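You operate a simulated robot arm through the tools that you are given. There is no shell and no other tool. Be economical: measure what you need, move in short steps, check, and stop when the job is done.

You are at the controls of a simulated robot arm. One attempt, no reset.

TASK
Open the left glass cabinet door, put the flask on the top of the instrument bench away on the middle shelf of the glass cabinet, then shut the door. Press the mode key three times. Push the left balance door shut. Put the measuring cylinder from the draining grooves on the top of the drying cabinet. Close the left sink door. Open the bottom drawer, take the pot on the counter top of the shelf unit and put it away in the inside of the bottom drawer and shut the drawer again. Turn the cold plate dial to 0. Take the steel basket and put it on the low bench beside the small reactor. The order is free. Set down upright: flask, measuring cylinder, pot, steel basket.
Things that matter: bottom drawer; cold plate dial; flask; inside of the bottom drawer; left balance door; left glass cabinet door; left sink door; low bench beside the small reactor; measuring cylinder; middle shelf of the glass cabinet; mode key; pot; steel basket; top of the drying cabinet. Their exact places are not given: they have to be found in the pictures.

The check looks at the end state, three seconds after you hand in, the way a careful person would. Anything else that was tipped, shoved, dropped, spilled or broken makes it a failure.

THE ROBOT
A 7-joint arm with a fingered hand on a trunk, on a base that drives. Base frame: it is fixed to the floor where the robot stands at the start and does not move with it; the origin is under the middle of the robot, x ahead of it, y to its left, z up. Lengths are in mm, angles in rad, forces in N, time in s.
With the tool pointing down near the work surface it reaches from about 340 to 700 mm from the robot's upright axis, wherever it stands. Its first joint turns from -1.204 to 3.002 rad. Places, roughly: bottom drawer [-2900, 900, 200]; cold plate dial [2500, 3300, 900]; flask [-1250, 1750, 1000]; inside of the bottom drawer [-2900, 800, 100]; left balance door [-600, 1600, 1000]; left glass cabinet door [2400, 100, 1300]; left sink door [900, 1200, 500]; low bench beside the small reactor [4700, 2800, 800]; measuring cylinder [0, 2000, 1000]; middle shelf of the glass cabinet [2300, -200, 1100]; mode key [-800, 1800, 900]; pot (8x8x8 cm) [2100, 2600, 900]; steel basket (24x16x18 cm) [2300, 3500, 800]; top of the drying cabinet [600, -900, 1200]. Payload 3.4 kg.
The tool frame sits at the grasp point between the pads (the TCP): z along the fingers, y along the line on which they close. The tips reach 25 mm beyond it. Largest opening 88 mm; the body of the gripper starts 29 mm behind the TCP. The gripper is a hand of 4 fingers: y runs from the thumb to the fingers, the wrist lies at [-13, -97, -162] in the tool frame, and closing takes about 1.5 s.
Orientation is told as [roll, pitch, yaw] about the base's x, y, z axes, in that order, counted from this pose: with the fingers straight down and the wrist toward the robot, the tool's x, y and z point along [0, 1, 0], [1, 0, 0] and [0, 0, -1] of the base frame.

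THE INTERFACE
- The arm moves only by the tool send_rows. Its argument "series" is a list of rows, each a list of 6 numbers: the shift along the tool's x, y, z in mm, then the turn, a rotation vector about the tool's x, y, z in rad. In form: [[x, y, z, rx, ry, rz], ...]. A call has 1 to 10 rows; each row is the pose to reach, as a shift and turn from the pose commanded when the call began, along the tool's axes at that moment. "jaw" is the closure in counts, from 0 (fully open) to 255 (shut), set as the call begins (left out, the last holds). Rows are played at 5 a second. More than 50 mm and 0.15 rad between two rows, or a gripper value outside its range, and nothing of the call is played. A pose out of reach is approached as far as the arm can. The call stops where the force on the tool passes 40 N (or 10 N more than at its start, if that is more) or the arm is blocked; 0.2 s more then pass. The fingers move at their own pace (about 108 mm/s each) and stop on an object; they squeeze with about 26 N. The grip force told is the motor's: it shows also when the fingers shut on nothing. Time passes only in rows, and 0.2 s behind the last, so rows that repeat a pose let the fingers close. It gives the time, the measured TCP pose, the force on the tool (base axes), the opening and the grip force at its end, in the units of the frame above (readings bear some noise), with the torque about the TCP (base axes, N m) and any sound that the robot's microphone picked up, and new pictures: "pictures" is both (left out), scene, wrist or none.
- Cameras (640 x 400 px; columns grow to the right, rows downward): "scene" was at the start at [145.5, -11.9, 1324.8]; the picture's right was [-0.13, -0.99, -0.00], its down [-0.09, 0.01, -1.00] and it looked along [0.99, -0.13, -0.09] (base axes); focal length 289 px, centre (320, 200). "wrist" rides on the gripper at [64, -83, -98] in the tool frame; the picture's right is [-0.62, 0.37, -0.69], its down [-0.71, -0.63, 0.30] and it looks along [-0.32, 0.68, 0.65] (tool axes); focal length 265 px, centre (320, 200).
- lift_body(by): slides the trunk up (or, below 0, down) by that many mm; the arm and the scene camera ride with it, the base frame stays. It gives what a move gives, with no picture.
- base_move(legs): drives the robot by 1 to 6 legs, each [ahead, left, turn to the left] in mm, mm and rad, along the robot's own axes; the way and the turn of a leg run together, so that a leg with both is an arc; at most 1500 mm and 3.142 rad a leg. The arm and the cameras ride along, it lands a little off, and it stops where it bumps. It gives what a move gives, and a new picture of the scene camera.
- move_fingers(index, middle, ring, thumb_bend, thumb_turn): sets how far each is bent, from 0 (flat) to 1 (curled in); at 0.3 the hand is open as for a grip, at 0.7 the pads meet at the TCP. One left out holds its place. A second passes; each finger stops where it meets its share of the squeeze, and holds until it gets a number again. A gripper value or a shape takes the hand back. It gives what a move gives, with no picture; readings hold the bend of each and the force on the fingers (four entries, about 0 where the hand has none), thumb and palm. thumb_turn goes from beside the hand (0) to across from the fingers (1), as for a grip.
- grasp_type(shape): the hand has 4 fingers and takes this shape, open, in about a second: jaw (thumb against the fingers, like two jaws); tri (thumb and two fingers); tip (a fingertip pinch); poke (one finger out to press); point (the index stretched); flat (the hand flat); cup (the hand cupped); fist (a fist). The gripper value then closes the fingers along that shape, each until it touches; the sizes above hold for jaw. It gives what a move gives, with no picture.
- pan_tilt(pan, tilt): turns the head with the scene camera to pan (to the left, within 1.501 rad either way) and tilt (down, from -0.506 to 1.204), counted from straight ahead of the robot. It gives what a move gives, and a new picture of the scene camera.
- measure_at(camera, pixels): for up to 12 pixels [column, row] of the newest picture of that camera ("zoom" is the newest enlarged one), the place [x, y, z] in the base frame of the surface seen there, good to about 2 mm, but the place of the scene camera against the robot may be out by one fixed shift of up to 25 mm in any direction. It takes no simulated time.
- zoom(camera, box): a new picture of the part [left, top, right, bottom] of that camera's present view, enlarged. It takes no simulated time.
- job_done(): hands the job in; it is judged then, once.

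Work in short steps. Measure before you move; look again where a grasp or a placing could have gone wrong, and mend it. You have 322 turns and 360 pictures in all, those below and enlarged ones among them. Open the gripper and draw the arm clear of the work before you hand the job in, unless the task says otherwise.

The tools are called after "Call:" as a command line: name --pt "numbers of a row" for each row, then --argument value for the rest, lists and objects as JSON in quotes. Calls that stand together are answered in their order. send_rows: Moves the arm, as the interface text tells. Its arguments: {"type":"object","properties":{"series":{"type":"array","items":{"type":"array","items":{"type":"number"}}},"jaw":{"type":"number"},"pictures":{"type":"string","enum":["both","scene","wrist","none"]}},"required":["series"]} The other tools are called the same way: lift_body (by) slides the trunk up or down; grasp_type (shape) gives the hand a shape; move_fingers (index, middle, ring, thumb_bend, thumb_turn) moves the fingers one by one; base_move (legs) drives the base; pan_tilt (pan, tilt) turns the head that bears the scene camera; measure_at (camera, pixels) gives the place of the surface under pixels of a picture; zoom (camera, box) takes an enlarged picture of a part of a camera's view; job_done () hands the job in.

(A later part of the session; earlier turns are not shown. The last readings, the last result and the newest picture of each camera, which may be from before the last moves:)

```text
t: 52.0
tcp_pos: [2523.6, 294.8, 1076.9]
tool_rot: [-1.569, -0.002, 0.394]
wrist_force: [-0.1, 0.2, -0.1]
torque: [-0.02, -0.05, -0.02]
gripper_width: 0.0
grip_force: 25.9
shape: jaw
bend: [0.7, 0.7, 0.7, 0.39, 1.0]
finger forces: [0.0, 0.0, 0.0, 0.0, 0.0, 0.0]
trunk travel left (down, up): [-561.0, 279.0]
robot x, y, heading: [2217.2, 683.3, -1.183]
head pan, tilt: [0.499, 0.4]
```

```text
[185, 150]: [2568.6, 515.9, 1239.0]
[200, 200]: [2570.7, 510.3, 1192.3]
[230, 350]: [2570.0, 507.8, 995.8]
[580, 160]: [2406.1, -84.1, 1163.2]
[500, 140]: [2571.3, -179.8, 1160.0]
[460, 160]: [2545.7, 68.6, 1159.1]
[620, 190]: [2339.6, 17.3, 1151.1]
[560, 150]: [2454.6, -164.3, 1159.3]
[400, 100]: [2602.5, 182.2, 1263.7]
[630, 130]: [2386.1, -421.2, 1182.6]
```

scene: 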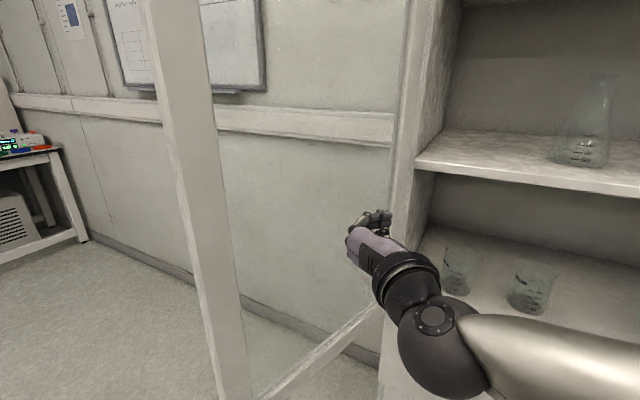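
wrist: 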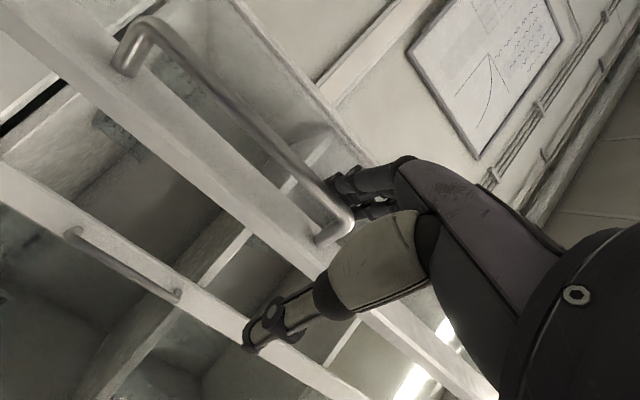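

Next the sink. Back off from the cabinet and turn to face the sink bench, then look.

Call:
base_move --legs '[[-250, 0, 0], [0, -150, -1.55]]'

Call:
pan_tilt --pan 0.0 --tilt 0.35

```text
t: 57.6
tcp_pos: [1611.6, 649.3, 1078.0]
tool_rot: [-1.569, -0.002, -1.153]
wrist_force: [0.2, -0.2, -0.1]
torque: [0.02, 0.0, 0.02]
gripper_width: 0.0
grip_force: 25.9
shape: jaw
bend: [0.7, 0.7, 0.7, 0.39, 1.0]
finger forces: [0.0, 0.0, 0.1, 0.0, 0.0, 0.0]
trunk travel left (down, up): [-561.0, 279.0]
robot x, y, heading: [1993.5, 968.9, -2.732]
head pan, tilt: [0.499, 0.4]
```

scene: 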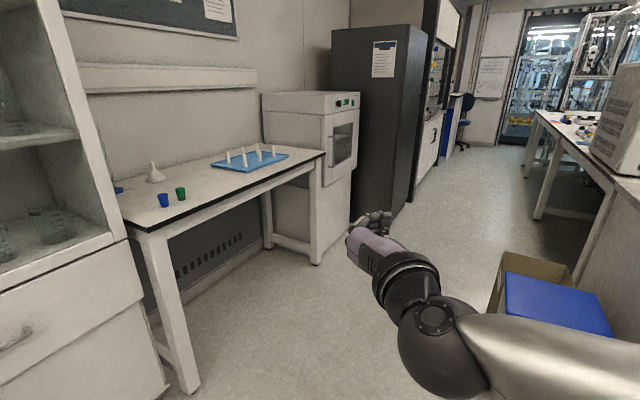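

```text
t: 58.6
tcp_pos: [1612.8, 648.8, 1077.4]
tool_rot: [-1.569, -0.002, -1.151]
wrist_force: [-0.9, -0.5, 0.0]
torque: [-0.01, 0.01, 0.0]
gripper_width: 0.1
grip_force: 25.9
shape: jaw
bend: [0.7, 0.7, 0.7, 0.39, 1.0]
finger forces: [0.0, 0.0, 0.0, 0.1, 0.0, 0.0]
trunk travel left (down, up): [-561.0, 279.0]
robot x, y, heading: [1995.2, 966.1, -2.729]
head pan, tilt: [0.0, 0.351]
```

scene: 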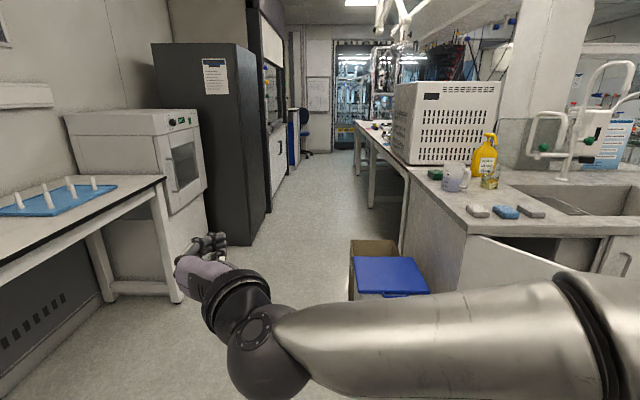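

Call:
pan_tilt --pan -0.6 --tilt 0.4

Call:
measure_at --camera "scene" --pixels '[[130, 260], [200, 260], [160, 215], [230, 230], [280, 240], [20, 300], [100, 340], [240, 100], [60, 200], [320, 100]]'

```text
t: 59.6
tcp_pos: [1611.5, 649.1, 1076.6]
tool_rot: [-1.568, -0.002, -1.152]
wrist_force: [-0.3, 0.5, 0.4]
torque: [0.0, 0.01, -0.02]
gripper_width: 0.1
grip_force: 25.9
shape: jaw
bend: [0.7, 0.7, 0.7, 0.39, 1.0]
finger forces: [0.0, 0.1, 0.1, 0.0, 0.0, 0.1]
trunk travel left (down, up): [-561.0, 279.0]
robot x, y, heading: [1994.4, 965.7, -2.732]
head pan, tilt: [-0.6, 0.4]
```

scene: 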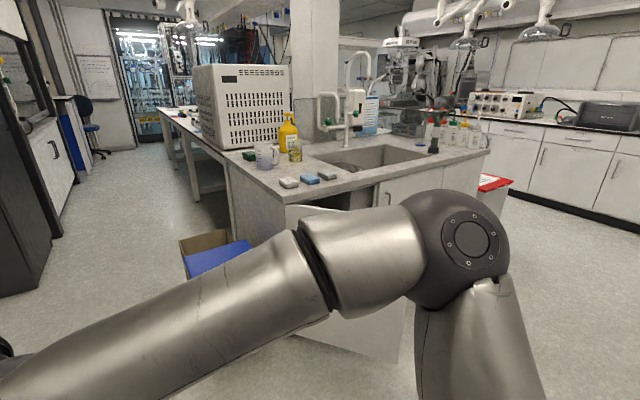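

```text
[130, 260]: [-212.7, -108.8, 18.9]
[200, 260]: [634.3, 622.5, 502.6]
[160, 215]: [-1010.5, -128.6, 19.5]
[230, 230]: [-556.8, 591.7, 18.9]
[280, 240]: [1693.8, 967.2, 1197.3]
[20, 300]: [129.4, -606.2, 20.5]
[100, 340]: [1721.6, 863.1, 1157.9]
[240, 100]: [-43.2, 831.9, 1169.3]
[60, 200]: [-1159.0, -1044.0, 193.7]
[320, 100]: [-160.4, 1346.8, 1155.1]
```

Call:
zoom --camera "scene" --box '[230, 60, 510, 235]'

Call:
measure_at --camera "scene" --pixels '[[433, 150], [476, 143], [463, 143], [450, 143], [488, 150], [480, 155], [340, 350], [395, 350], [300, 335], [285, 205], [380, 200]]'

```text
2.29 times, centred on (370, 148) of scene
```

zoom: 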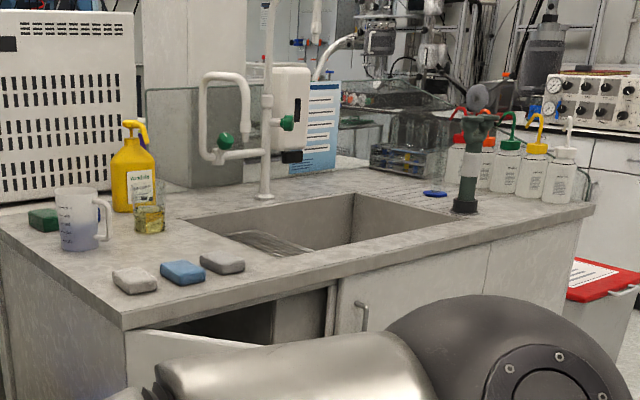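

```text
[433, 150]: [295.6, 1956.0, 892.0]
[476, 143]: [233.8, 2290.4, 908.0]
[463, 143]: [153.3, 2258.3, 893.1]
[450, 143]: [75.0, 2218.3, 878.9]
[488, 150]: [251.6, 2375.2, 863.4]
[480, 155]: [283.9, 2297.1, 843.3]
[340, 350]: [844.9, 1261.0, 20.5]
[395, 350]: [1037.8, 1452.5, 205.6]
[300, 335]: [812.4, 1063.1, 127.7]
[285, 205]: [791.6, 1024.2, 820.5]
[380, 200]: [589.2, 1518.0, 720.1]
```

The cylinder with blue base is at zoom (434,193). Measure it with the zoom.

Call:
measure_at --camera "zoom" --pixels '[[434, 194], [434, 185], [432, 150], [400, 205], [467, 210], [345, 180], [360, 305], [380, 360], [570, 210], [130, 325]]'

Call:
pan_tilt --pan -0.75 --tilt 0.9

```text
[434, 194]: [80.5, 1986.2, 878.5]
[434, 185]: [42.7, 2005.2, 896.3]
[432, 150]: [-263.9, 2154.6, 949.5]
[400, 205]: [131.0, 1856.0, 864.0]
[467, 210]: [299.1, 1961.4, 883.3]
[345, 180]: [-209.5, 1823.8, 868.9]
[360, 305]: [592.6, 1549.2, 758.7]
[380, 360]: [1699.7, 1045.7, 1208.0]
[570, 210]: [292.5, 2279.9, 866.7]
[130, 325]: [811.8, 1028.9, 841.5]
```

```text
t: 60.5
tcp_pos: [1612.2, 649.7, 1075.8]
tool_rot: [-1.569, -0.001, -1.153]
wrist_force: [0.1, -0.7, -0.2]
torque: [0.02, -0.01, -0.01]
gripper_width: 0.0
grip_force: 26.4
shape: jaw
bend: [0.7, 0.7, 0.7, 0.39, 1.0]
finger forces: [0.1, 0.0, 0.1, 0.0, 0.1, 0.1]
trunk travel left (down, up): [-561.0, 279.0]
robot x, y, heading: [1994.5, 963.4, -2.732]
head pan, tilt: [-0.75, 0.901]
```

scene: 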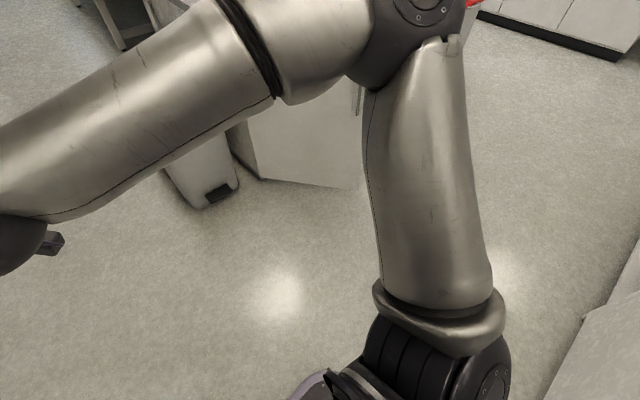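

The cylinder stands at about (65,1995), base z 866. The left sink door is open ~50°, free end near (1037,1452). I lower the trunk and drive in front of it to push it shut with the closed hand.

Call:
base_move --legs '[[110, 0, 0], [0, -450, 0]]'

Call:
lift_body --by -400

Call:
pan_tilt --pan -0.3 --tilt 0.2

```text
t: 64.0
tcp_pos: [1327.7, 1021.0, 1076.7]
tool_rot: [-1.568, -0.004, -1.153]
wrist_force: [-0.4, -0.1, 0.6]
torque: [-0.01, -0.02, 0.04]
gripper_width: 0.0
grip_force: 25.7
shape: jaw
bend: [0.7, 0.7, 0.7, 0.39, 1.0]
finger forces: [0.0, 0.0, 0.1, 0.0, 0.1, 0.1]
trunk travel left (down, up): [-561.0, 279.0]
robot x, y, heading: [1713.4, 1332.3, -2.73]
head pan, tilt: [-0.75, 0.901]
```

scene: 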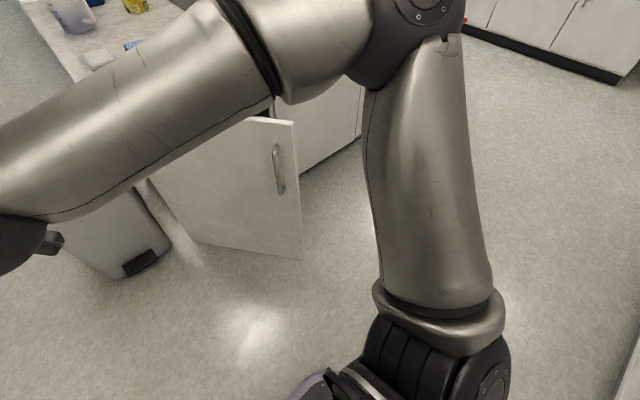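

```text
t: 67.8
tcp_pos: [1328.1, 1019.9, 677.2]
tool_rot: [-1.57, -0.001, -1.154]
wrist_force: [-0.1, 0.4, 0.4]
torque: [0.0, 0.03, 0.02]
gripper_width: 0.1
grip_force: 26.2
shape: jaw
bend: [0.7, 0.7, 0.7, 0.39, 1.0]
finger forces: [0.1, 0.0, 0.1, 0.0, 0.1, 0.0]
trunk travel left (down, up): [-161.0, 679.0]
robot x, y, heading: [1712.4, 1335.8, -2.729]
head pan, tilt: [-0.75, 0.901]
```

```text
t: 68.9
tcp_pos: [1328.0, 1019.4, 676.1]
tool_rot: [-1.57, -0.002, -1.154]
wrist_force: [0.2, -0.1, 0.1]
torque: [0.0, 0.05, 0.0]
gripper_width: 0.0
grip_force: 26.1
shape: jaw
bend: [0.7, 0.7, 0.7, 0.39, 1.0]
finger forces: [0.0, 0.1, 0.0, 0.0, 0.0, 0.0]
trunk travel left (down, up): [-161.0, 679.0]
robot x, y, heading: [1714.5, 1337.7, -2.727]
head pan, tilt: [-0.3, 0.201]
```

scene: 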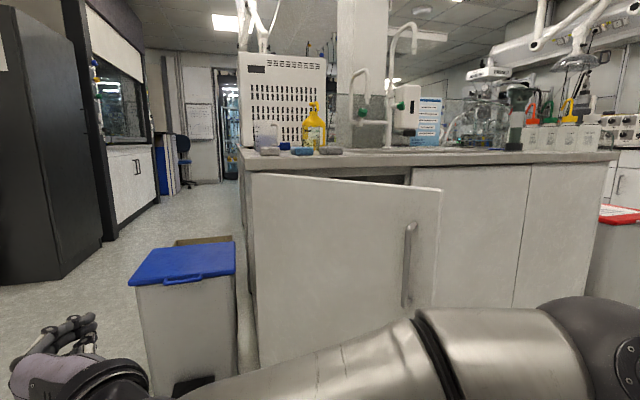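

Call:
measure_at --camera "scene" --pixels '[[258, 250], [330, 230], [430, 250], [436, 200], [408, 240], [300, 300], [450, 220], [262, 190], [600, 220], [525, 240]]'

```text
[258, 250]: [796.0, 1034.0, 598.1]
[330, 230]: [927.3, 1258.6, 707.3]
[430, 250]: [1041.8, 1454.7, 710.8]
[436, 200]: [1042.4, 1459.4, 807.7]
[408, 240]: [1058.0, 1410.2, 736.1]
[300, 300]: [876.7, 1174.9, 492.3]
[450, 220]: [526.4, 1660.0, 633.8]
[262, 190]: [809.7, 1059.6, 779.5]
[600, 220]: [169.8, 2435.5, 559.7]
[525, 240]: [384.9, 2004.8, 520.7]
```

Move right 430, then forward to push.

Call:
base_move --legs '[[0, -430, 0], [350, 0, 0]]'

```text
t: 72.7
tcp_pos: [1010.0, 1343.5, 675.6]
tool_rot: [-1.572, 0.005, -1.129]
wrist_force: [11.4, 15.5, 2.4]
torque: [0.03, 0.02, -0.08]
gripper_width: 0.4
grip_force: 26.2
shape: jaw
bend: [0.7, 0.7, 0.7, 0.39, 1.0]
finger forces: [0.1, 0.0, 0.0, 0.1, 0.0, 0.0]
trunk travel left (down, up): [-161.0, 679.0]
robot x, y, heading: [1381.5, 1655.9, -2.733]
head pan, tilt: [-0.3, 0.201]
stopped in leg 2: the force on the tool passed its limit at 154 N (the readings are from after the stop); the commanded pose is now the measured one
```

scene: 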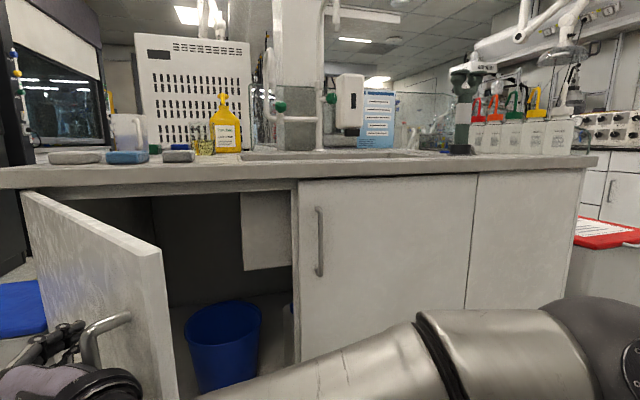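

It stopped with a bump; measure where the door is now.

Call:
measure_at --camera "scene" --pixels '[[160, 280], [60, 230], [28, 200], [110, 325], [90, 350], [60, 340], [310, 250]]'

Call:
send_rows --pt "0 0 0 0 0 0" --pictures "wrist"

```text
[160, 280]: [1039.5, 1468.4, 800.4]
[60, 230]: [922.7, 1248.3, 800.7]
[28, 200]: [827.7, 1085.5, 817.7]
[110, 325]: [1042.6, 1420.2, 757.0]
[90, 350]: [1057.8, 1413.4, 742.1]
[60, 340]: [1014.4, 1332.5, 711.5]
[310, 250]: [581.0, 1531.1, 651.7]
```

```text
t: 73.1
tcp_pos: [1010.0, 1345.1, 676.9]
tool_rot: [-1.571, 0.005, -1.131]
wrist_force: [13.8, 18.9, 4.5]
torque: [0.07, -0.03, -0.07]
gripper_width: 0.2
grip_force: 26.0
shape: jaw
bend: [0.7, 0.7, 0.7, 0.39, 1.0]
finger forces: [0.1, 0.0, 0.0, 0.0, 0.1, 0.1]
trunk travel left (down, up): [-161.0, 679.0]
robot x, y, heading: [1383.3, 1656.8, -2.73]
head pan, tilt: [-0.3, 0.201]
```

wrist: 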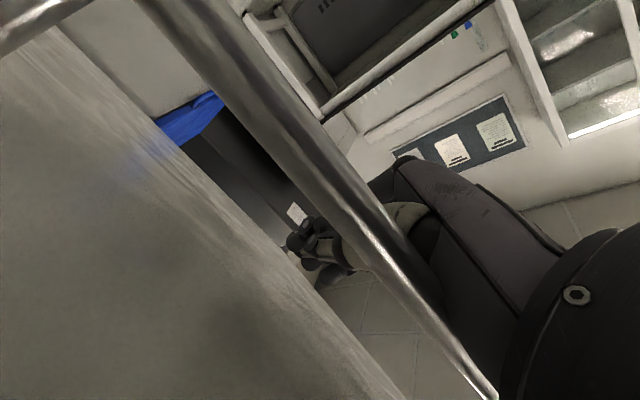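

The wrist side caught the handle. I back off, turn to face the door squarely and push on its face between hinge and handle.

Call:
base_move --legs '[[-250, 0, 0], [0, 500, 0], [0, 0, -0.93], [0, 269, 0], [160, 0, 0]]'

```text
t: 82.4
tcp_pos: [1072.6, 1250.0, 674.1]
tool_rot: [-1.568, 0.006, -2.058]
wrist_force: [0.2, 0.0, 0.9]
torque: [0.0, -0.02, -0.01]
gripper_width: 0.0
grip_force: 26.2
shape: jaw
bend: [0.7, 0.7, 0.7, 0.39, 1.0]
finger forces: [0.0, 0.1, 0.0, 0.0, 0.1, 0.0]
trunk travel left (down, up): [-161.0, 679.0]
robot x, y, heading: [1549.8, 1143.3, 2.627]
head pan, tilt: [-0.3, 0.201]
```

scene: 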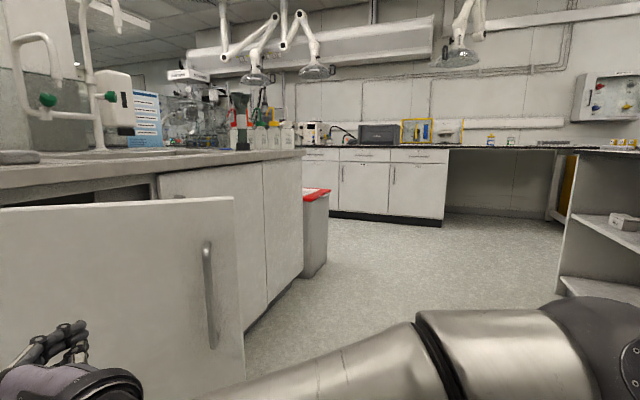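

Push ahead slowly with the arm.

Call:
send_rows --pt "0 0 30 0 0 0" --pt "0 0 60 0 0 0" --pt "0 0 80 0 0 0" --pt "0 0 95 0 0 0" --pt "0 0 105 0 0 0" --pt "0 0 115 0 0 0" --pt "0 0 127 0 0 0" --pt "0 0 140 0 0 0" --pt "0 0 155 0 0 0" --pt "0 0 170 0 0 0" --pictures "scene"

```text
t: 84.6
tcp_pos: [923.0, 1330.6, 673.1]
tool_rot: [-1.567, 0.007, -2.059]
wrist_force: [-0.6, -0.1, 0.3]
torque: [0.01, -0.03, -0.01]
gripper_width: 0.0
grip_force: 25.8
shape: jaw
bend: [0.7, 0.7, 0.7, 0.39, 1.0]
finger forces: [0.0, 0.0, 0.0, 0.0, 0.0, 0.0]
trunk travel left (down, up): [-161.0, 679.0]
robot x, y, heading: [1552.0, 1140.9, 2.626]
head pan, tilt: [-0.3, 0.201]
```

scene: 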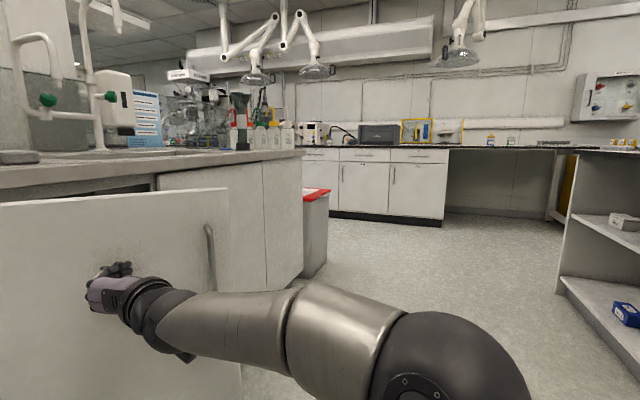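

The door moves easily. Continue with the base 120 mm ahead.

Call:
base_move --legs '[[120, 0, 0]]'

```text
t: 85.8
tcp_pos: [821.8, 1389.6, 672.6]
tool_rot: [-1.566, 0.006, -2.055]
wrist_force: [0.2, -0.1, -0.2]
torque: [0.04, 0.01, 0.0]
gripper_width: 0.0
grip_force: 26.3
shape: jaw
bend: [0.7, 0.7, 0.7, 0.39, 1.0]
finger forces: [0.1, 0.0, 0.0, 0.1, 0.0, 0.1]
trunk travel left (down, up): [-161.0, 679.0]
robot x, y, heading: [1450.1, 1200.1, 2.626]
head pan, tilt: [-0.3, 0.201]
```

scene: 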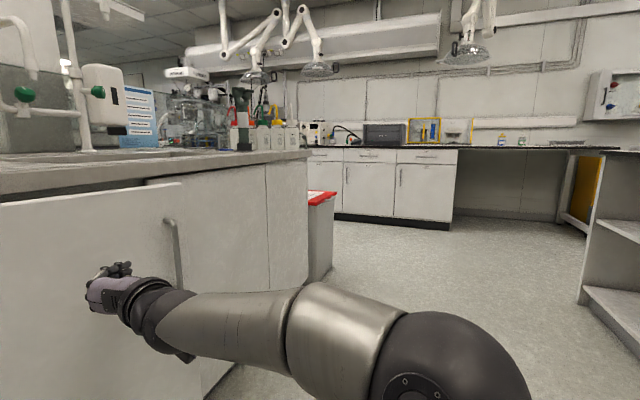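

Nearly shut. Now push along the closing direction (left-forward in the tool frame).

Call:
send_rows --pt "0 12 9 0 0 0" --pt "0 24 18 0 0 0" --pt "0 36 28 0 0 0" --pt "0 48 37 0 0 0" --pt "0 60 46 0 0 0" --pt "0 72 56 0 0 0" --pt "0 84 65 0 0 0" --pt "0 96 74 0 0 0" --pt "0 108 83 0 0 0" --pt "0 120 93 0 0 0" --pictures "scene"

```text
t: 88.0
tcp_pos: [724.9, 1342.2, 669.1]
tool_rot: [-1.567, 0.007, -2.057]
wrist_force: [-0.5, 0.3, -0.1]
torque: [0.04, -0.01, -0.01]
gripper_width: 0.0
grip_force: 26.5
shape: jaw
bend: [0.7, 0.7, 0.7, 0.39, 1.0]
finger forces: [0.0, 0.0, 0.1, 0.1, 0.1, 0.1]
out of reach, approached as far as the arm can: row 8, 9, 10
trunk travel left (down, up): [-161.0, 679.0]
robot x, y, heading: [1447.5, 1199.7, 2.629]
head pan, tilt: [-0.3, 0.201]
```

scene: 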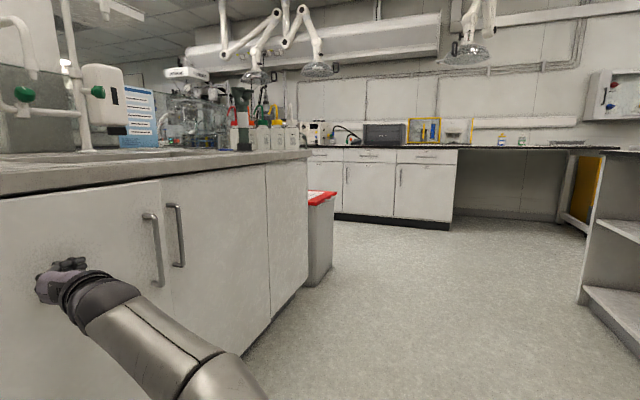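

Almost flush. Measure both doors' planes to see what remains.

Call:
measure_at --camera "scene" --pixels '[[10, 230], [80, 215], [135, 200], [155, 200], [170, 195], [180, 290], [155, 290], [220, 250], [140, 320], [185, 330]]'

Call:
zoom --camera "scene" --box '[0, 150, 280, 325]'

```text
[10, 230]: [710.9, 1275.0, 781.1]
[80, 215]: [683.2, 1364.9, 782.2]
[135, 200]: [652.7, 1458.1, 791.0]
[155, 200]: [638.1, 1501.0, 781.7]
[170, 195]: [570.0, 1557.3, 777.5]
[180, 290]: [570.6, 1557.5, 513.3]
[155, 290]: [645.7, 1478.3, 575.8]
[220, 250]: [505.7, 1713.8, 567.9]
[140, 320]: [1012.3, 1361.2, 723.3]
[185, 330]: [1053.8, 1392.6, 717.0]
```

```text
2.29 times, centred on (140, 238) of scene
```

zoom: 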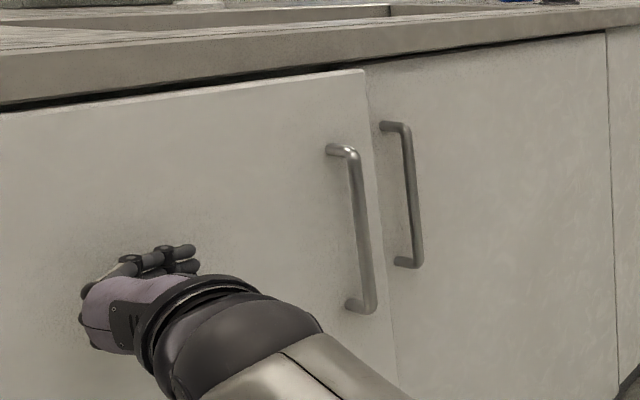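

About 40 mm left at the free edge. Use the base to push that direction.

Call:
base_move --legs '[[36, 42, 0]]'

Call:
measure_at --camera "scene" --pixels '[[80, 215], [135, 200], [150, 200], [220, 250]]'

```text
t: 89.0
tcp_pos: [679.2, 1329.0, 668.6]
tool_rot: [-1.562, 0.01, -2.06]
wrist_force: [16.2, 0.6, -2.5]
torque: [0.0, -0.06, -0.1]
gripper_width: 0.0
grip_force: 26.1
shape: jaw
bend: [0.7, 0.7, 0.7, 0.4, 1.0]
finger forces: [0.0, 0.1, 0.1, 0.1, 46.4, 0.0]
trunk travel left (down, up): [-161.0, 679.0]
robot x, y, heading: [1404.2, 1182.6, 2.624]
head pan, tilt: [-0.3, 0.201]
stopped in leg 1: the force on the tool passed its limit at 78 N (the readings are from after the stop); the commanded pose is now the measured one
```

scene: 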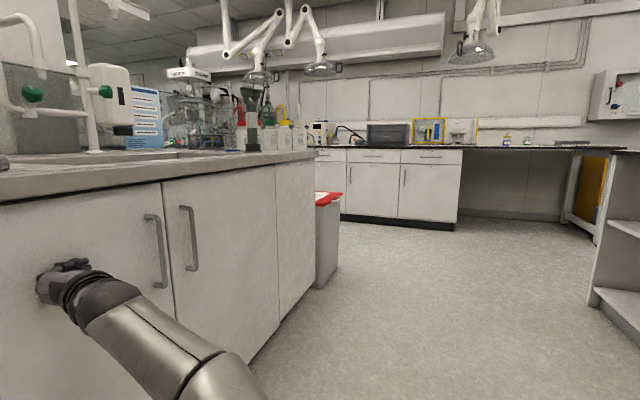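

```text
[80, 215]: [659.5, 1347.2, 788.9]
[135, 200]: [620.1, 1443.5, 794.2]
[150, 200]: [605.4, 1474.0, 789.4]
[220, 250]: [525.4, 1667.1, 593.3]
```

Shut flush. Back off, raise the trunk, and turn toward the draining grooves for a closer look at the cylinder.

Call:
base_move --legs '[[-300, -100, 0], [0, -250, 0.92]]'

Call:
lift_body --by 400

Call:
pan_tilt --pan -0.4 --tilt 0.3

```text
t: 93.5
tcp_pos: [1167.3, 877.0, 666.3]
tool_rot: [-1.561, 0.012, -1.142]
wrist_force: [-0.7, -0.1, -0.4]
torque: [0.04, -0.01, -0.01]
gripper_width: 0.0
grip_force: 25.5
shape: jaw
bend: [0.7, 0.7, 0.7, 0.41, 1.0]
finger forces: [0.1, 0.0, 0.1, 0.0, 0.0, 0.0]
trunk travel left (down, up): [-161.0, 679.0]
robot x, y, heading: [1718.8, 1363.2, -2.737]
head pan, tilt: [-0.3, 0.201]
```

scene: 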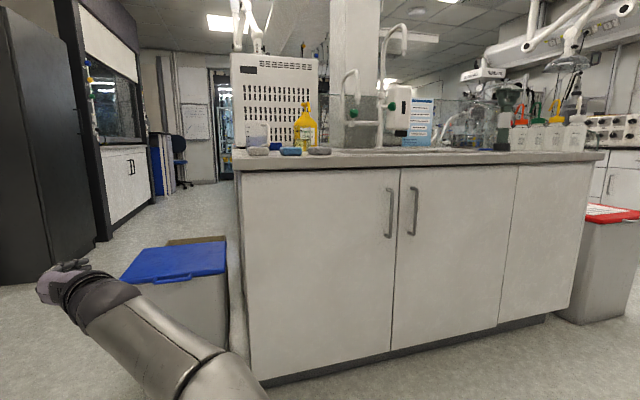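

```text
t: 97.3
tcp_pos: [1166.4, 875.9, 1067.1]
tool_rot: [-1.56, 0.01, -1.14]
wrist_force: [0.2, 0.0, -0.1]
torque: [0.02, -0.01, 0.01]
gripper_width: 0.3
grip_force: 25.6
shape: jaw
bend: [0.7, 0.7, 0.7, 0.41, 1.0]
finger forces: [0.1, 0.0, 0.1, 0.0, 0.1, 0.0]
trunk travel left (down, up): [-561.0, 279.0]
robot x, y, heading: [1720.3, 1364.1, -2.739]
head pan, tilt: [-0.3, 0.201]
```

```text
t: 98.0
tcp_pos: [1165.8, 878.2, 1067.0]
tool_rot: [-1.56, 0.01, -1.142]
wrist_force: [0.8, -1.1, 0.5]
torque: [0.04, 0.01, 0.03]
gripper_width: 0.0
grip_force: 25.8
shape: jaw
bend: [0.7, 0.7, 0.7, 0.41, 1.0]
finger forces: [0.0, 0.0, 0.1, 0.0, 0.0, 0.0]
trunk travel left (down, up): [-561.0, 279.0]
robot x, y, heading: [1723.3, 1366.4, -2.739]
head pan, tilt: [-0.4, 0.3]
```

scene: 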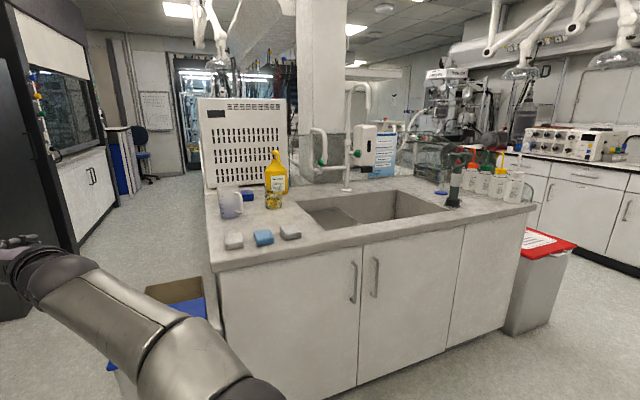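

Call:
zoom --camera "scene" --box '[380, 100, 560, 220]'

Call:
measure_at --camera "scene" --pixels '[[515, 180], [498, 178], [482, 175], [455, 185], [420, 175], [460, 120], [530, 205], [545, 240], [575, 250], [510, 330]]'

```text
3.33 times, centred on (470, 160) of scene
```

zoom: 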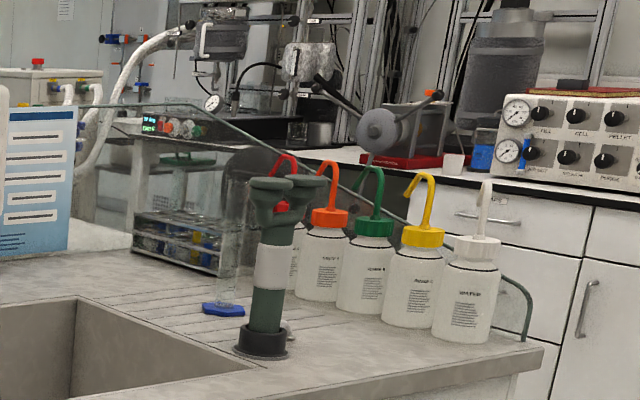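

```text
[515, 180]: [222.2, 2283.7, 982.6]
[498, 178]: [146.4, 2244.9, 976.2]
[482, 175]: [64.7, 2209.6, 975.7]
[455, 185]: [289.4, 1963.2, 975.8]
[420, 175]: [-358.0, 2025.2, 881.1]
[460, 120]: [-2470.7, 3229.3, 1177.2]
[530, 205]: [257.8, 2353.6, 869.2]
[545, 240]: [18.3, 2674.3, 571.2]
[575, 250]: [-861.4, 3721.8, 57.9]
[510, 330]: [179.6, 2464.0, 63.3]
```

Call:
measure_at --camera "zoom" --pixels '[[224, 312], [205, 308], [243, 308], [224, 303], [230, 230], [228, 250], [218, 290], [232, 185], [234, 290], [268, 270], [262, 345], [120, 300]]'

```text
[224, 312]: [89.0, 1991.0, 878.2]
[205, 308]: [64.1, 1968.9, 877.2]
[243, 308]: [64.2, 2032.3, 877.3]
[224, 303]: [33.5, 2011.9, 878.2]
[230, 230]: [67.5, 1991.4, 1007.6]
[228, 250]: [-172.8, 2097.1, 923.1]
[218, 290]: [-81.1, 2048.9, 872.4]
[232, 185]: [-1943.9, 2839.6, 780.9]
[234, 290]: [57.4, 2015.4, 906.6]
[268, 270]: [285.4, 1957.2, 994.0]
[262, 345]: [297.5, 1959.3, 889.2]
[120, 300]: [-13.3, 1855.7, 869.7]
```

Cylinder axis ≈ (62,1998), with clear space above; a top-down grasp suits it. Bring the arm back toward the tool-down pose: first shift, then turn.

Call:
send_rows --pt "-16 -44 -17 0 0 0" --pt "-32 -88 -34 0 0 0" --pt "-48 -131 -51 0 0 0" --pt "-64 -175 -68 0 0 0" --pt "-81 -219 -85 0 0 0" --pt "-97 -263 -102 0 0 0" --pt "-113 -306 -121 0 0 0" --pt "-130 -350 -140 0 0 0" --jaw 0 --pictures "none"

Call:
send_rows --pt "0 0 0 0.085 0.085 0.085" --pt "0 0 0 0.17 0.17 0.17" --pt "0 0 0 0.255 0.255 0.255" --pt "0 0 0 0.34 0.34 0.34" --pt "0 0 0 0.425 0.425 0.425" --pt "0 0 0 0.51 0.51 0.51" --pt "0 0 0 0.595 0.595 0.595" --pt "0 0 0 0.68 0.68 0.68" --pt "0 0 0 0.765 0.765 0.765" --pt "0 0 0 0.85 0.85 0.85" --pictures "none"

```text
refused: row 5 steps farther than a row can; nothing moved
```

```text
t: 100.2
tcp_pos: [1212.2, 949.5, 1025.9]
tool_rot: [-0.443, -0.271, -2.273]
wrist_force: [-0.7, 0.4, 0.2]
torque: [-0.02, -0.04, 0.04]
gripper_width: 0.0
grip_force: 26.0
shape: jaw
bend: [0.7, 0.7, 0.7, 0.41, 1.0]
finger forces: [0.0, 0.1, 0.0, 0.1, 0.1, 0.1]
out of reach, approached as far as the arm can: row 2, 3, 4, 5, 6, 7, 8, 9, 10
trunk travel left (down, up): [-561.0, 279.0]
robot x, y, heading: [1720.7, 1364.3, -2.737]
head pan, tilt: [-0.4, 0.3]
```

Combine the remaining turn with a shift to a comfortable tool-down pose.

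Call:
send_rows --pt "-39 -18 -13 0.045 0.046 0.049" --pt "-78 -36 -26 0.09 0.092 0.098" --pt "-117 -54 -39 0.136 0.139 0.147" --pt "-156 -72 -52 0.181 0.185 0.196" --pt "-195 -90 -65 0.227 0.231 0.245" --pt "-234 -108 -78 0.272 0.277 0.295" --pt "-273 -126 -91 0.318 0.324 0.344" --pt "-312 -143 -103 0.363 0.37 0.393" --jaw 0 --pictures "scene"

```text
t: 102.0
tcp_pos: [1172.2, 1252.1, 1200.5]
tool_rot: [0.008, 0.012, -2.742]
wrist_force: [0.8, -0.6, 0.6]
torque: [0.01, 0.0, -0.01]
gripper_width: 88.1
grip_force: 0.0
shape: jaw
bend: [0.3, 0.3, 0.3, 0.3, 0.98]
finger forces: [0.0, 0.1, 0.1, 0.0, 0.0, 0.0]
out of reach, approached as far as the arm can: row 8
trunk travel left (down, up): [-561.0, 279.0]
robot x, y, heading: [1717.8, 1363.1, -2.737]
head pan, tilt: [-0.4, 0.3]
```

scene: 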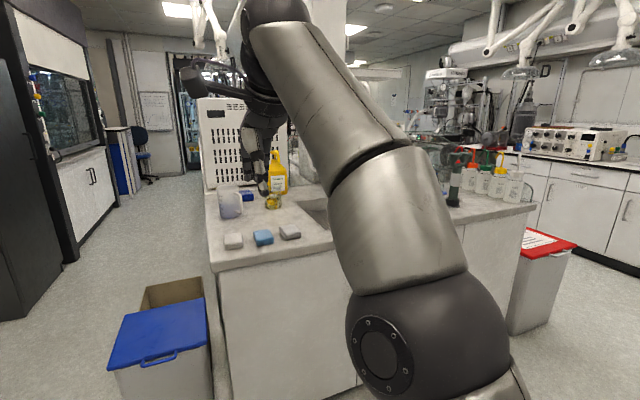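

Drive right along the sink front, then ahead so the hand comes over the draining grooves.

Call:
base_move --legs '[[0, -1116, 0], [420, 0, 0]]'

Call:
send_rows --pt "0 0 0 0 0 0" --pictures "wrist"

```text
t: 109.9
tcp_pos: [349.4, 2124.3, 1199.1]
tool_rot: [0.006, 0.01, -2.758]
wrist_force: [0.6, 0.5, -0.3]
torque: [0.03, -0.01, 0.02]
gripper_width: 88.1
grip_force: 0.1
shape: jaw
bend: [0.3, 0.3, 0.3, 0.3, 0.98]
finger forces: [0.0, 0.1, 0.1, 0.1, 0.0, 0.0]
trunk travel left (down, up): [-561.0, 279.0]
robot x, y, heading: [899.6, 2229.9, -2.751]
head pan, tilt: [-0.4, 0.3]
```

scene: 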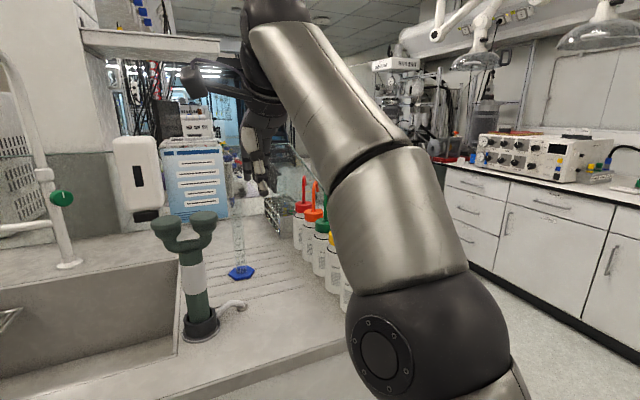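

```text
t: 110.3
tcp_pos: [351.4, 2124.0, 1200.5]
tool_rot: [0.007, 0.01, -2.758]
wrist_force: [0.6, 0.4, -0.2]
torque: [-0.01, 0.01, -0.02]
gripper_width: 87.8
grip_force: 0.1
shape: jaw
bend: [0.3, 0.3, 0.3, 0.3, 0.98]
finger forces: [0.0, 0.0, 0.1, 0.0, 0.0, 0.0]
trunk travel left (down, up): [-561.0, 279.0]
robot x, y, heading: [899.3, 2226.7, -2.757]
head pan, tilt: [-0.4, 0.3]
```

wrist: 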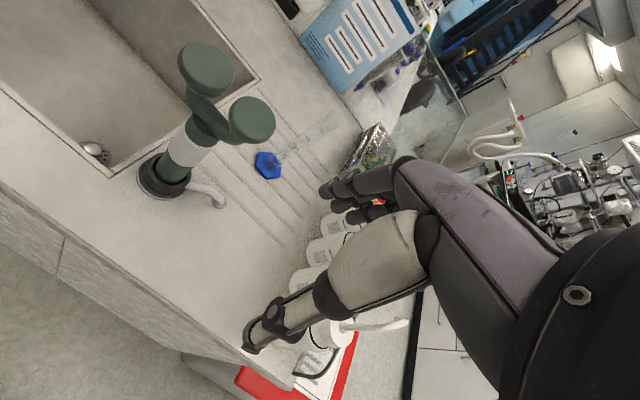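

Measure the cylinder in both pictures.

Call:
measure_at --camera "wrist" --pixels '[[268, 165], [262, 175], [281, 172], [300, 143], [325, 122], [338, 113], [320, 130], [250, 120], [205, 65], [330, 175]]'

Call:
zoom --camera "scene" --box '[140, 120, 380, 320]'

```text
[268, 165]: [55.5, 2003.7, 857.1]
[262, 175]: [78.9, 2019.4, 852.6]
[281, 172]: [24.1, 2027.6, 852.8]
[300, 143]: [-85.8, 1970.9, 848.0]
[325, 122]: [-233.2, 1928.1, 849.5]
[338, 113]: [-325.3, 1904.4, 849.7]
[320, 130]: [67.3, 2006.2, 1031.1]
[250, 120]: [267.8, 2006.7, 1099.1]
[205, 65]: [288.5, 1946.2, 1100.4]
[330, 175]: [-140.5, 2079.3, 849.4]
```

```text
2.00 times, centred on (260, 220) of scene
```

zoom: 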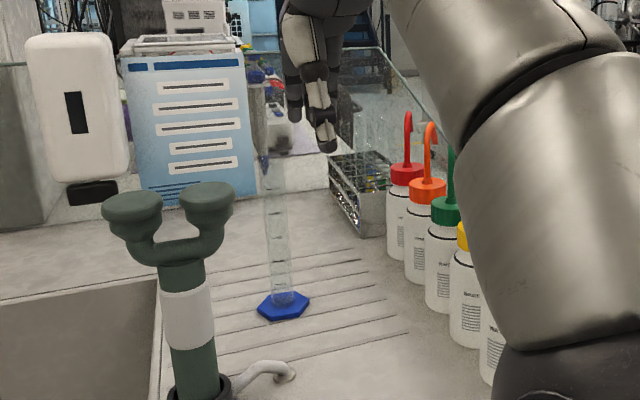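

Wrist camera gives cylinder axis ≈ (55,2003), counter z ≈ 850 (scene reads ~18 mm high), tube top ≈ 1066. Drive ahead 220, then check.

Call:
base_move --legs '[[220, 0, 0]]'

Call:
send_rows --pt "0 40 0 0 0 0" --pt "0 60 0 0 0 0" --pt "0 60 0 0 0 0" --pictures "wrist"

```text
t: 112.0
tcp_pos: [145.2, 2040.7, 1200.4]
tool_rot: [0.006, 0.01, -2.759]
wrist_force: [0.2, 0.0, -0.5]
torque: [0.02, -0.04, -0.01]
gripper_width: 87.9
grip_force: 0.0
shape: jaw
bend: [0.3, 0.3, 0.3, 0.3, 0.98]
finger forces: [0.0, 0.0, 0.1, 0.0, 0.0, 0.1]
trunk travel left (down, up): [-561.0, 279.0]
robot x, y, heading: [697.7, 2143.7, -2.754]
head pan, tilt: [-0.4, 0.3]
```

scene: 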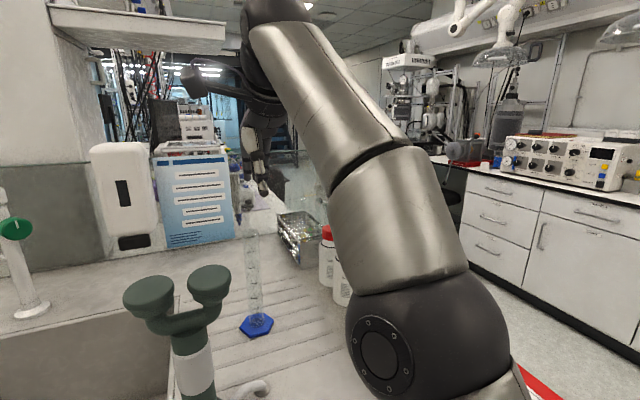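

```text
t: 112.8
tcp_pos: [126.3, 2027.5, 1177.3]
tool_rot: [0.008, 0.011, -2.757]
wrist_force: [0.6, -0.6, -0.3]
torque: [-0.03, 0.01, -0.01]
gripper_width: 87.7
grip_force: 0.1
shape: jaw
bend: [0.3, 0.3, 0.3, 0.3, 0.98]
finger forces: [0.1, 0.0, 0.0, 0.0, 0.0, 0.1]
out of reach, approached as far as the arm can: row 1, 2, 3
trunk travel left (down, up): [-561.0, 279.0]
robot x, y, heading: [698.5, 2147.2, -2.756]
head pan, tilt: [-0.4, 0.3]
```

wrist: 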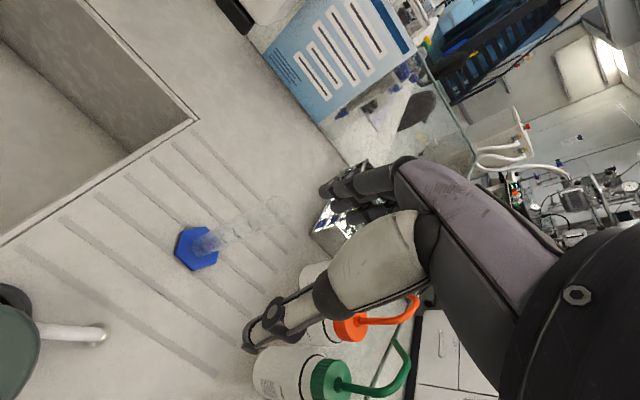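

At this height the arm is near its limit; measure again and raise the trunk so the arm can work lower relative to its shoulder.

Call:
measure_at --camera "wrist" --pixels '[[180, 250], [213, 262], [195, 230], [215, 240], [240, 225], [260, 212], [280, 200], [285, 205], [230, 235]]'

Call:
lift_body --by 150

```text
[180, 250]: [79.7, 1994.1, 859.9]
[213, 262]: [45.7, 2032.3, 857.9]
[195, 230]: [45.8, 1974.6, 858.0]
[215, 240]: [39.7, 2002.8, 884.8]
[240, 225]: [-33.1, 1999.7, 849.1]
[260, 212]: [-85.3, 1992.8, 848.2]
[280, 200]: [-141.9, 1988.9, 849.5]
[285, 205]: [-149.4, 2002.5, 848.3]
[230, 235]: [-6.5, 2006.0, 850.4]
```

```text
t: 114.5
tcp_pos: [125.3, 2028.8, 1328.9]
tool_rot: [0.005, 0.01, -2.757]
wrist_force: [-0.1, -0.7, -0.3]
torque: [0.01, 0.0, 0.02]
gripper_width: 87.5
grip_force: 0.0
shape: jaw
bend: [0.3, 0.3, 0.3, 0.3, 0.98]
finger forces: [0.0, 0.0, 0.0, 0.0, 0.1, 0.0]
trunk travel left (down, up): [-711.0, 129.0]
robot x, y, heading: [696.5, 2147.0, -2.753]
head pan, tilt: [-0.4, 0.3]
```

Axis ≈ (50,2004). Extend 79 and lower to about z 1150 (above the rim), then look.

Call:
send_rows --pt "-1 13 36 0 0 0" --pt "-2 26 72 0 0 0" --pt "-3 40 108 0 0 0" --pt "-4 60 145 0 0 0" --pt "-5 79 179 0 0 0" --pt "-5 79 179 0 0 0" --pictures "both"

```text
t: 115.9
tcp_pos: [53.2, 2003.7, 1149.1]
tool_rot: [0.007, 0.009, -2.757]
wrist_force: [-0.2, -0.5, 0.5]
torque: [0.01, 0.0, 0.01]
gripper_width: 88.0
grip_force: 0.0
shape: jaw
bend: [0.3, 0.3, 0.3, 0.3, 0.98]
finger forces: [0.1, 0.0, 0.0, 0.0, 0.1, 0.1]
trunk travel left (down, up): [-711.0, 129.0]
robot x, y, heading: [695.9, 2148.0, -2.751]
head pan, tilt: [-0.4, 0.3]
```

scene: 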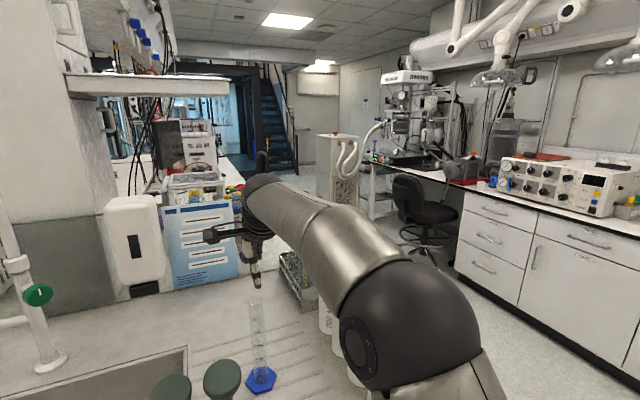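
wrist: 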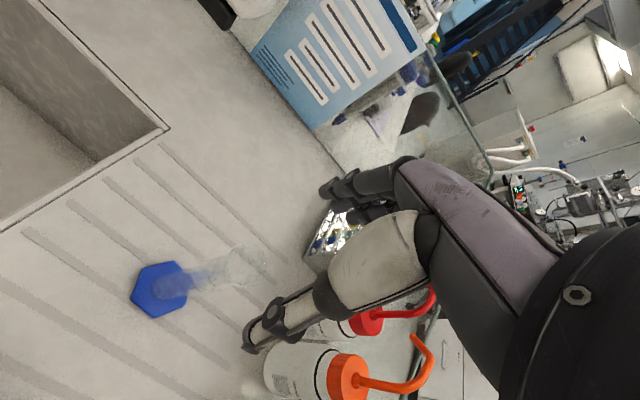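

Call:
zoom --camera "scene" --box '[190, 210, 330, 400]'

Call:
measure_at --camera "wrist" --pixels '[[130, 290], [155, 262], [195, 268], [185, 302], [150, 318], [160, 290], [190, 280], [215, 270], [235, 262], [258, 258]]'

```text
2.11 times, centred on (260, 305) of scene
```

zoom: 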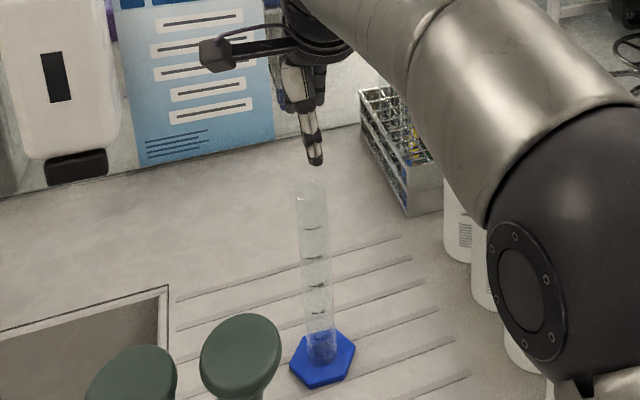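

```text
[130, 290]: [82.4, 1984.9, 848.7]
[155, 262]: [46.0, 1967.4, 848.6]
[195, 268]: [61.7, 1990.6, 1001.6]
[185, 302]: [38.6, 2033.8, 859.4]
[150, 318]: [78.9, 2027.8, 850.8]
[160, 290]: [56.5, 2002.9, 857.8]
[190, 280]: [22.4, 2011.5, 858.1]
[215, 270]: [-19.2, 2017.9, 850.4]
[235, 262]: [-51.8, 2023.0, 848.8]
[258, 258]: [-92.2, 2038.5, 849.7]
```

Hand is centred over the tube. The rim seems ~25 mm below the fingertips (z≈1098). Descend 60 mm and check.

Call:
send_rows --pt "0 0 20 0 0 0" --pt "0 0 40 0 0 0" --pt "0 0 60 0 0 0" --pt "0 0 60 0 0 0" --pictures "wrist"

Call:
zoom --camera "scene" --box '[190, 210, 330, 400]'

```text
t: 116.9
tcp_pos: [53.5, 2001.7, 1087.7]
tool_rot: [0.007, 0.01, -2.757]
wrist_force: [1.2, -0.3, 0.2]
torque: [0.02, 0.04, 0.0]
gripper_width: 87.9
grip_force: 0.1
shape: jaw
bend: [0.3, 0.3, 0.3, 0.3, 0.98]
finger forces: [0.0, 0.0, 0.1, 0.1, 0.1, 0.0]
trunk travel left (down, up): [-711.0, 129.0]
robot x, y, heading: [700.6, 2145.2, -2.755]
head pan, tilt: [-0.4, 0.3]
```

wrist: 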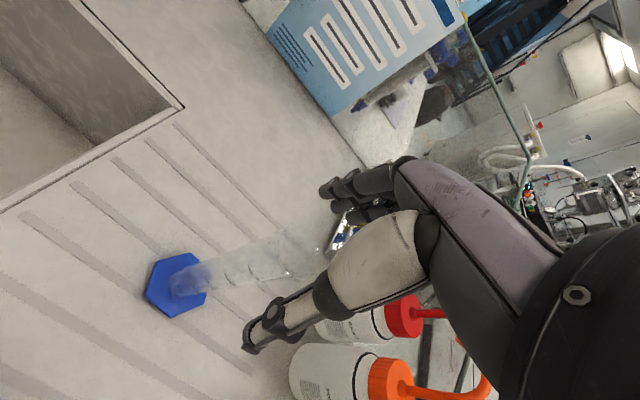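

```text
2.11 times, centred on (260, 305) of scene
```

zoom: 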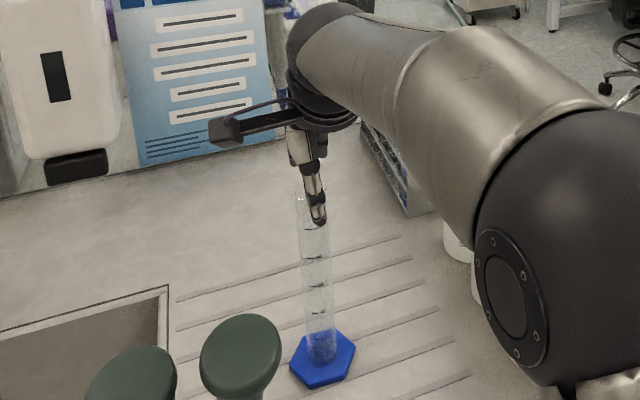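

Overlap looks good. Close on the tube.

Call:
send_rows --pt "0 0 0 0 0 0" --pt "0 0 0 0 0 0" --pt "0 0 0 0 0 0" --pt "0 0 0 0 0 0" --pt "0 0 0 0 0 0" --pt "0 0 0 0 0 0" --pt "0 0 0 0 0 0" --pt "0 0 0 0 0 0" --jaw 255 --pictures "wrist"

Call:
zoom --camera "scene" --box '[190, 210, 330, 400]'

```text
t: 118.7
tcp_pos: [53.3, 2003.0, 1091.0]
tool_rot: [0.006, 0.007, -2.758]
wrist_force: [-2.7, -0.4, 8.7]
torque: [-0.17, 0.28, -0.04]
gripper_width: 17.0
grip_force: 25.7
shape: jaw
bend: [0.73, 0.58, 0.67, 0.76, 1.0]
finger forces: [20.5, 9.6, 0.1, 0.0, 20.8, 0.1]
trunk travel left (down, up): [-711.0, 129.0]
robot x, y, heading: [694.7, 2149.2, -2.756]
head pan, tilt: [-0.4, 0.3]
```

wrist: 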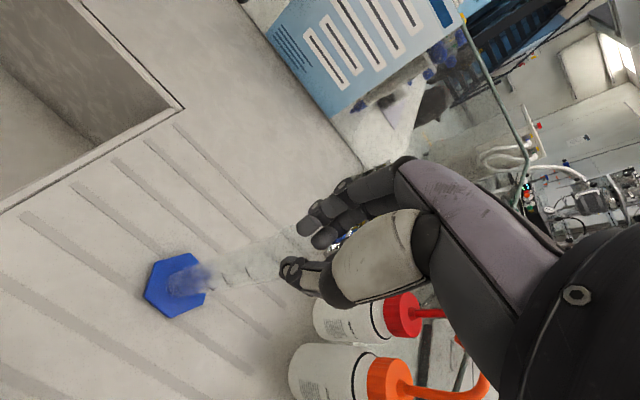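

```text
2.11 times, centred on (260, 305) of scene
```

zoom: 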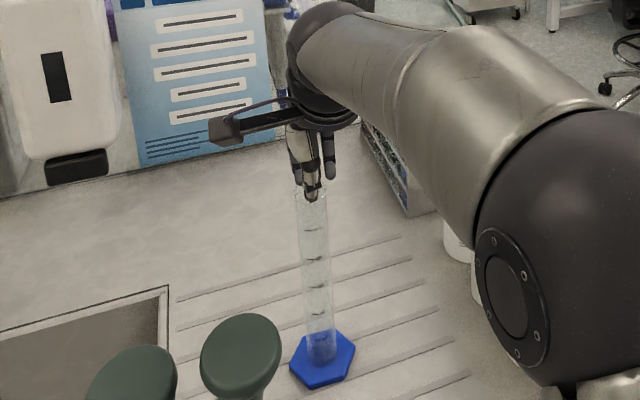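

The grip is right at the rim. Open, go 28 mm lower (watching force), and grip again.

Call:
send_rows --pt "0 0 0 0 0 0" --pt "0 0 0 0 0 0" --pt "0 0 0 0 0 0" --pt "0 0 0 0 0 0" --pt "0 0 10 0 0 0" --pt "0 0 20 0 0 0" --pt "0 0 28 0 0 0" --pt "0 0 28 0 0 0" --jaw 0 --pictures "none"

Call:
zoom --camera "scene" --box '[190, 210, 330, 400]'

```text
t: 120.5
tcp_pos: [55.8, 2002.6, 1073.6]
tool_rot: [0.008, -0.02, -2.759]
wrist_force: [-5.9, -0.1, 38.2]
torque: [-1.07, 2.32, 0.02]
gripper_width: 87.5
grip_force: 0.0
shape: jaw
bend: [0.18, 0.24, 0.3, 0.3, 0.98]
finger forces: [30.3, 9.6, 0.1, 0.1, 0.0, 0.0]
trunk travel left (down, up): [-711.0, 129.0]
robot x, y, heading: [696.6, 2144.6, -2.756]
head pan, tilt: [-0.4, 0.3]
```

```text
2.11 times, centred on (260, 305) of scene
```

zoom: 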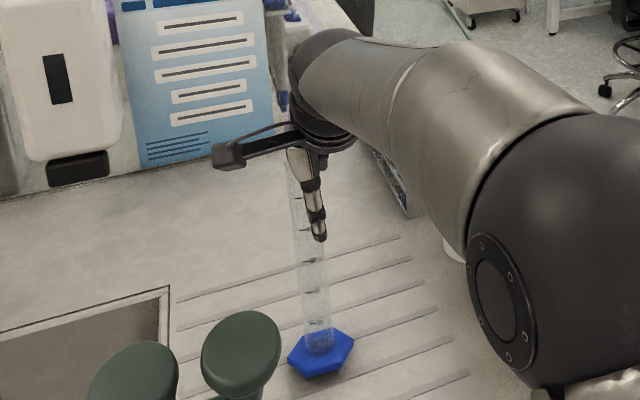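

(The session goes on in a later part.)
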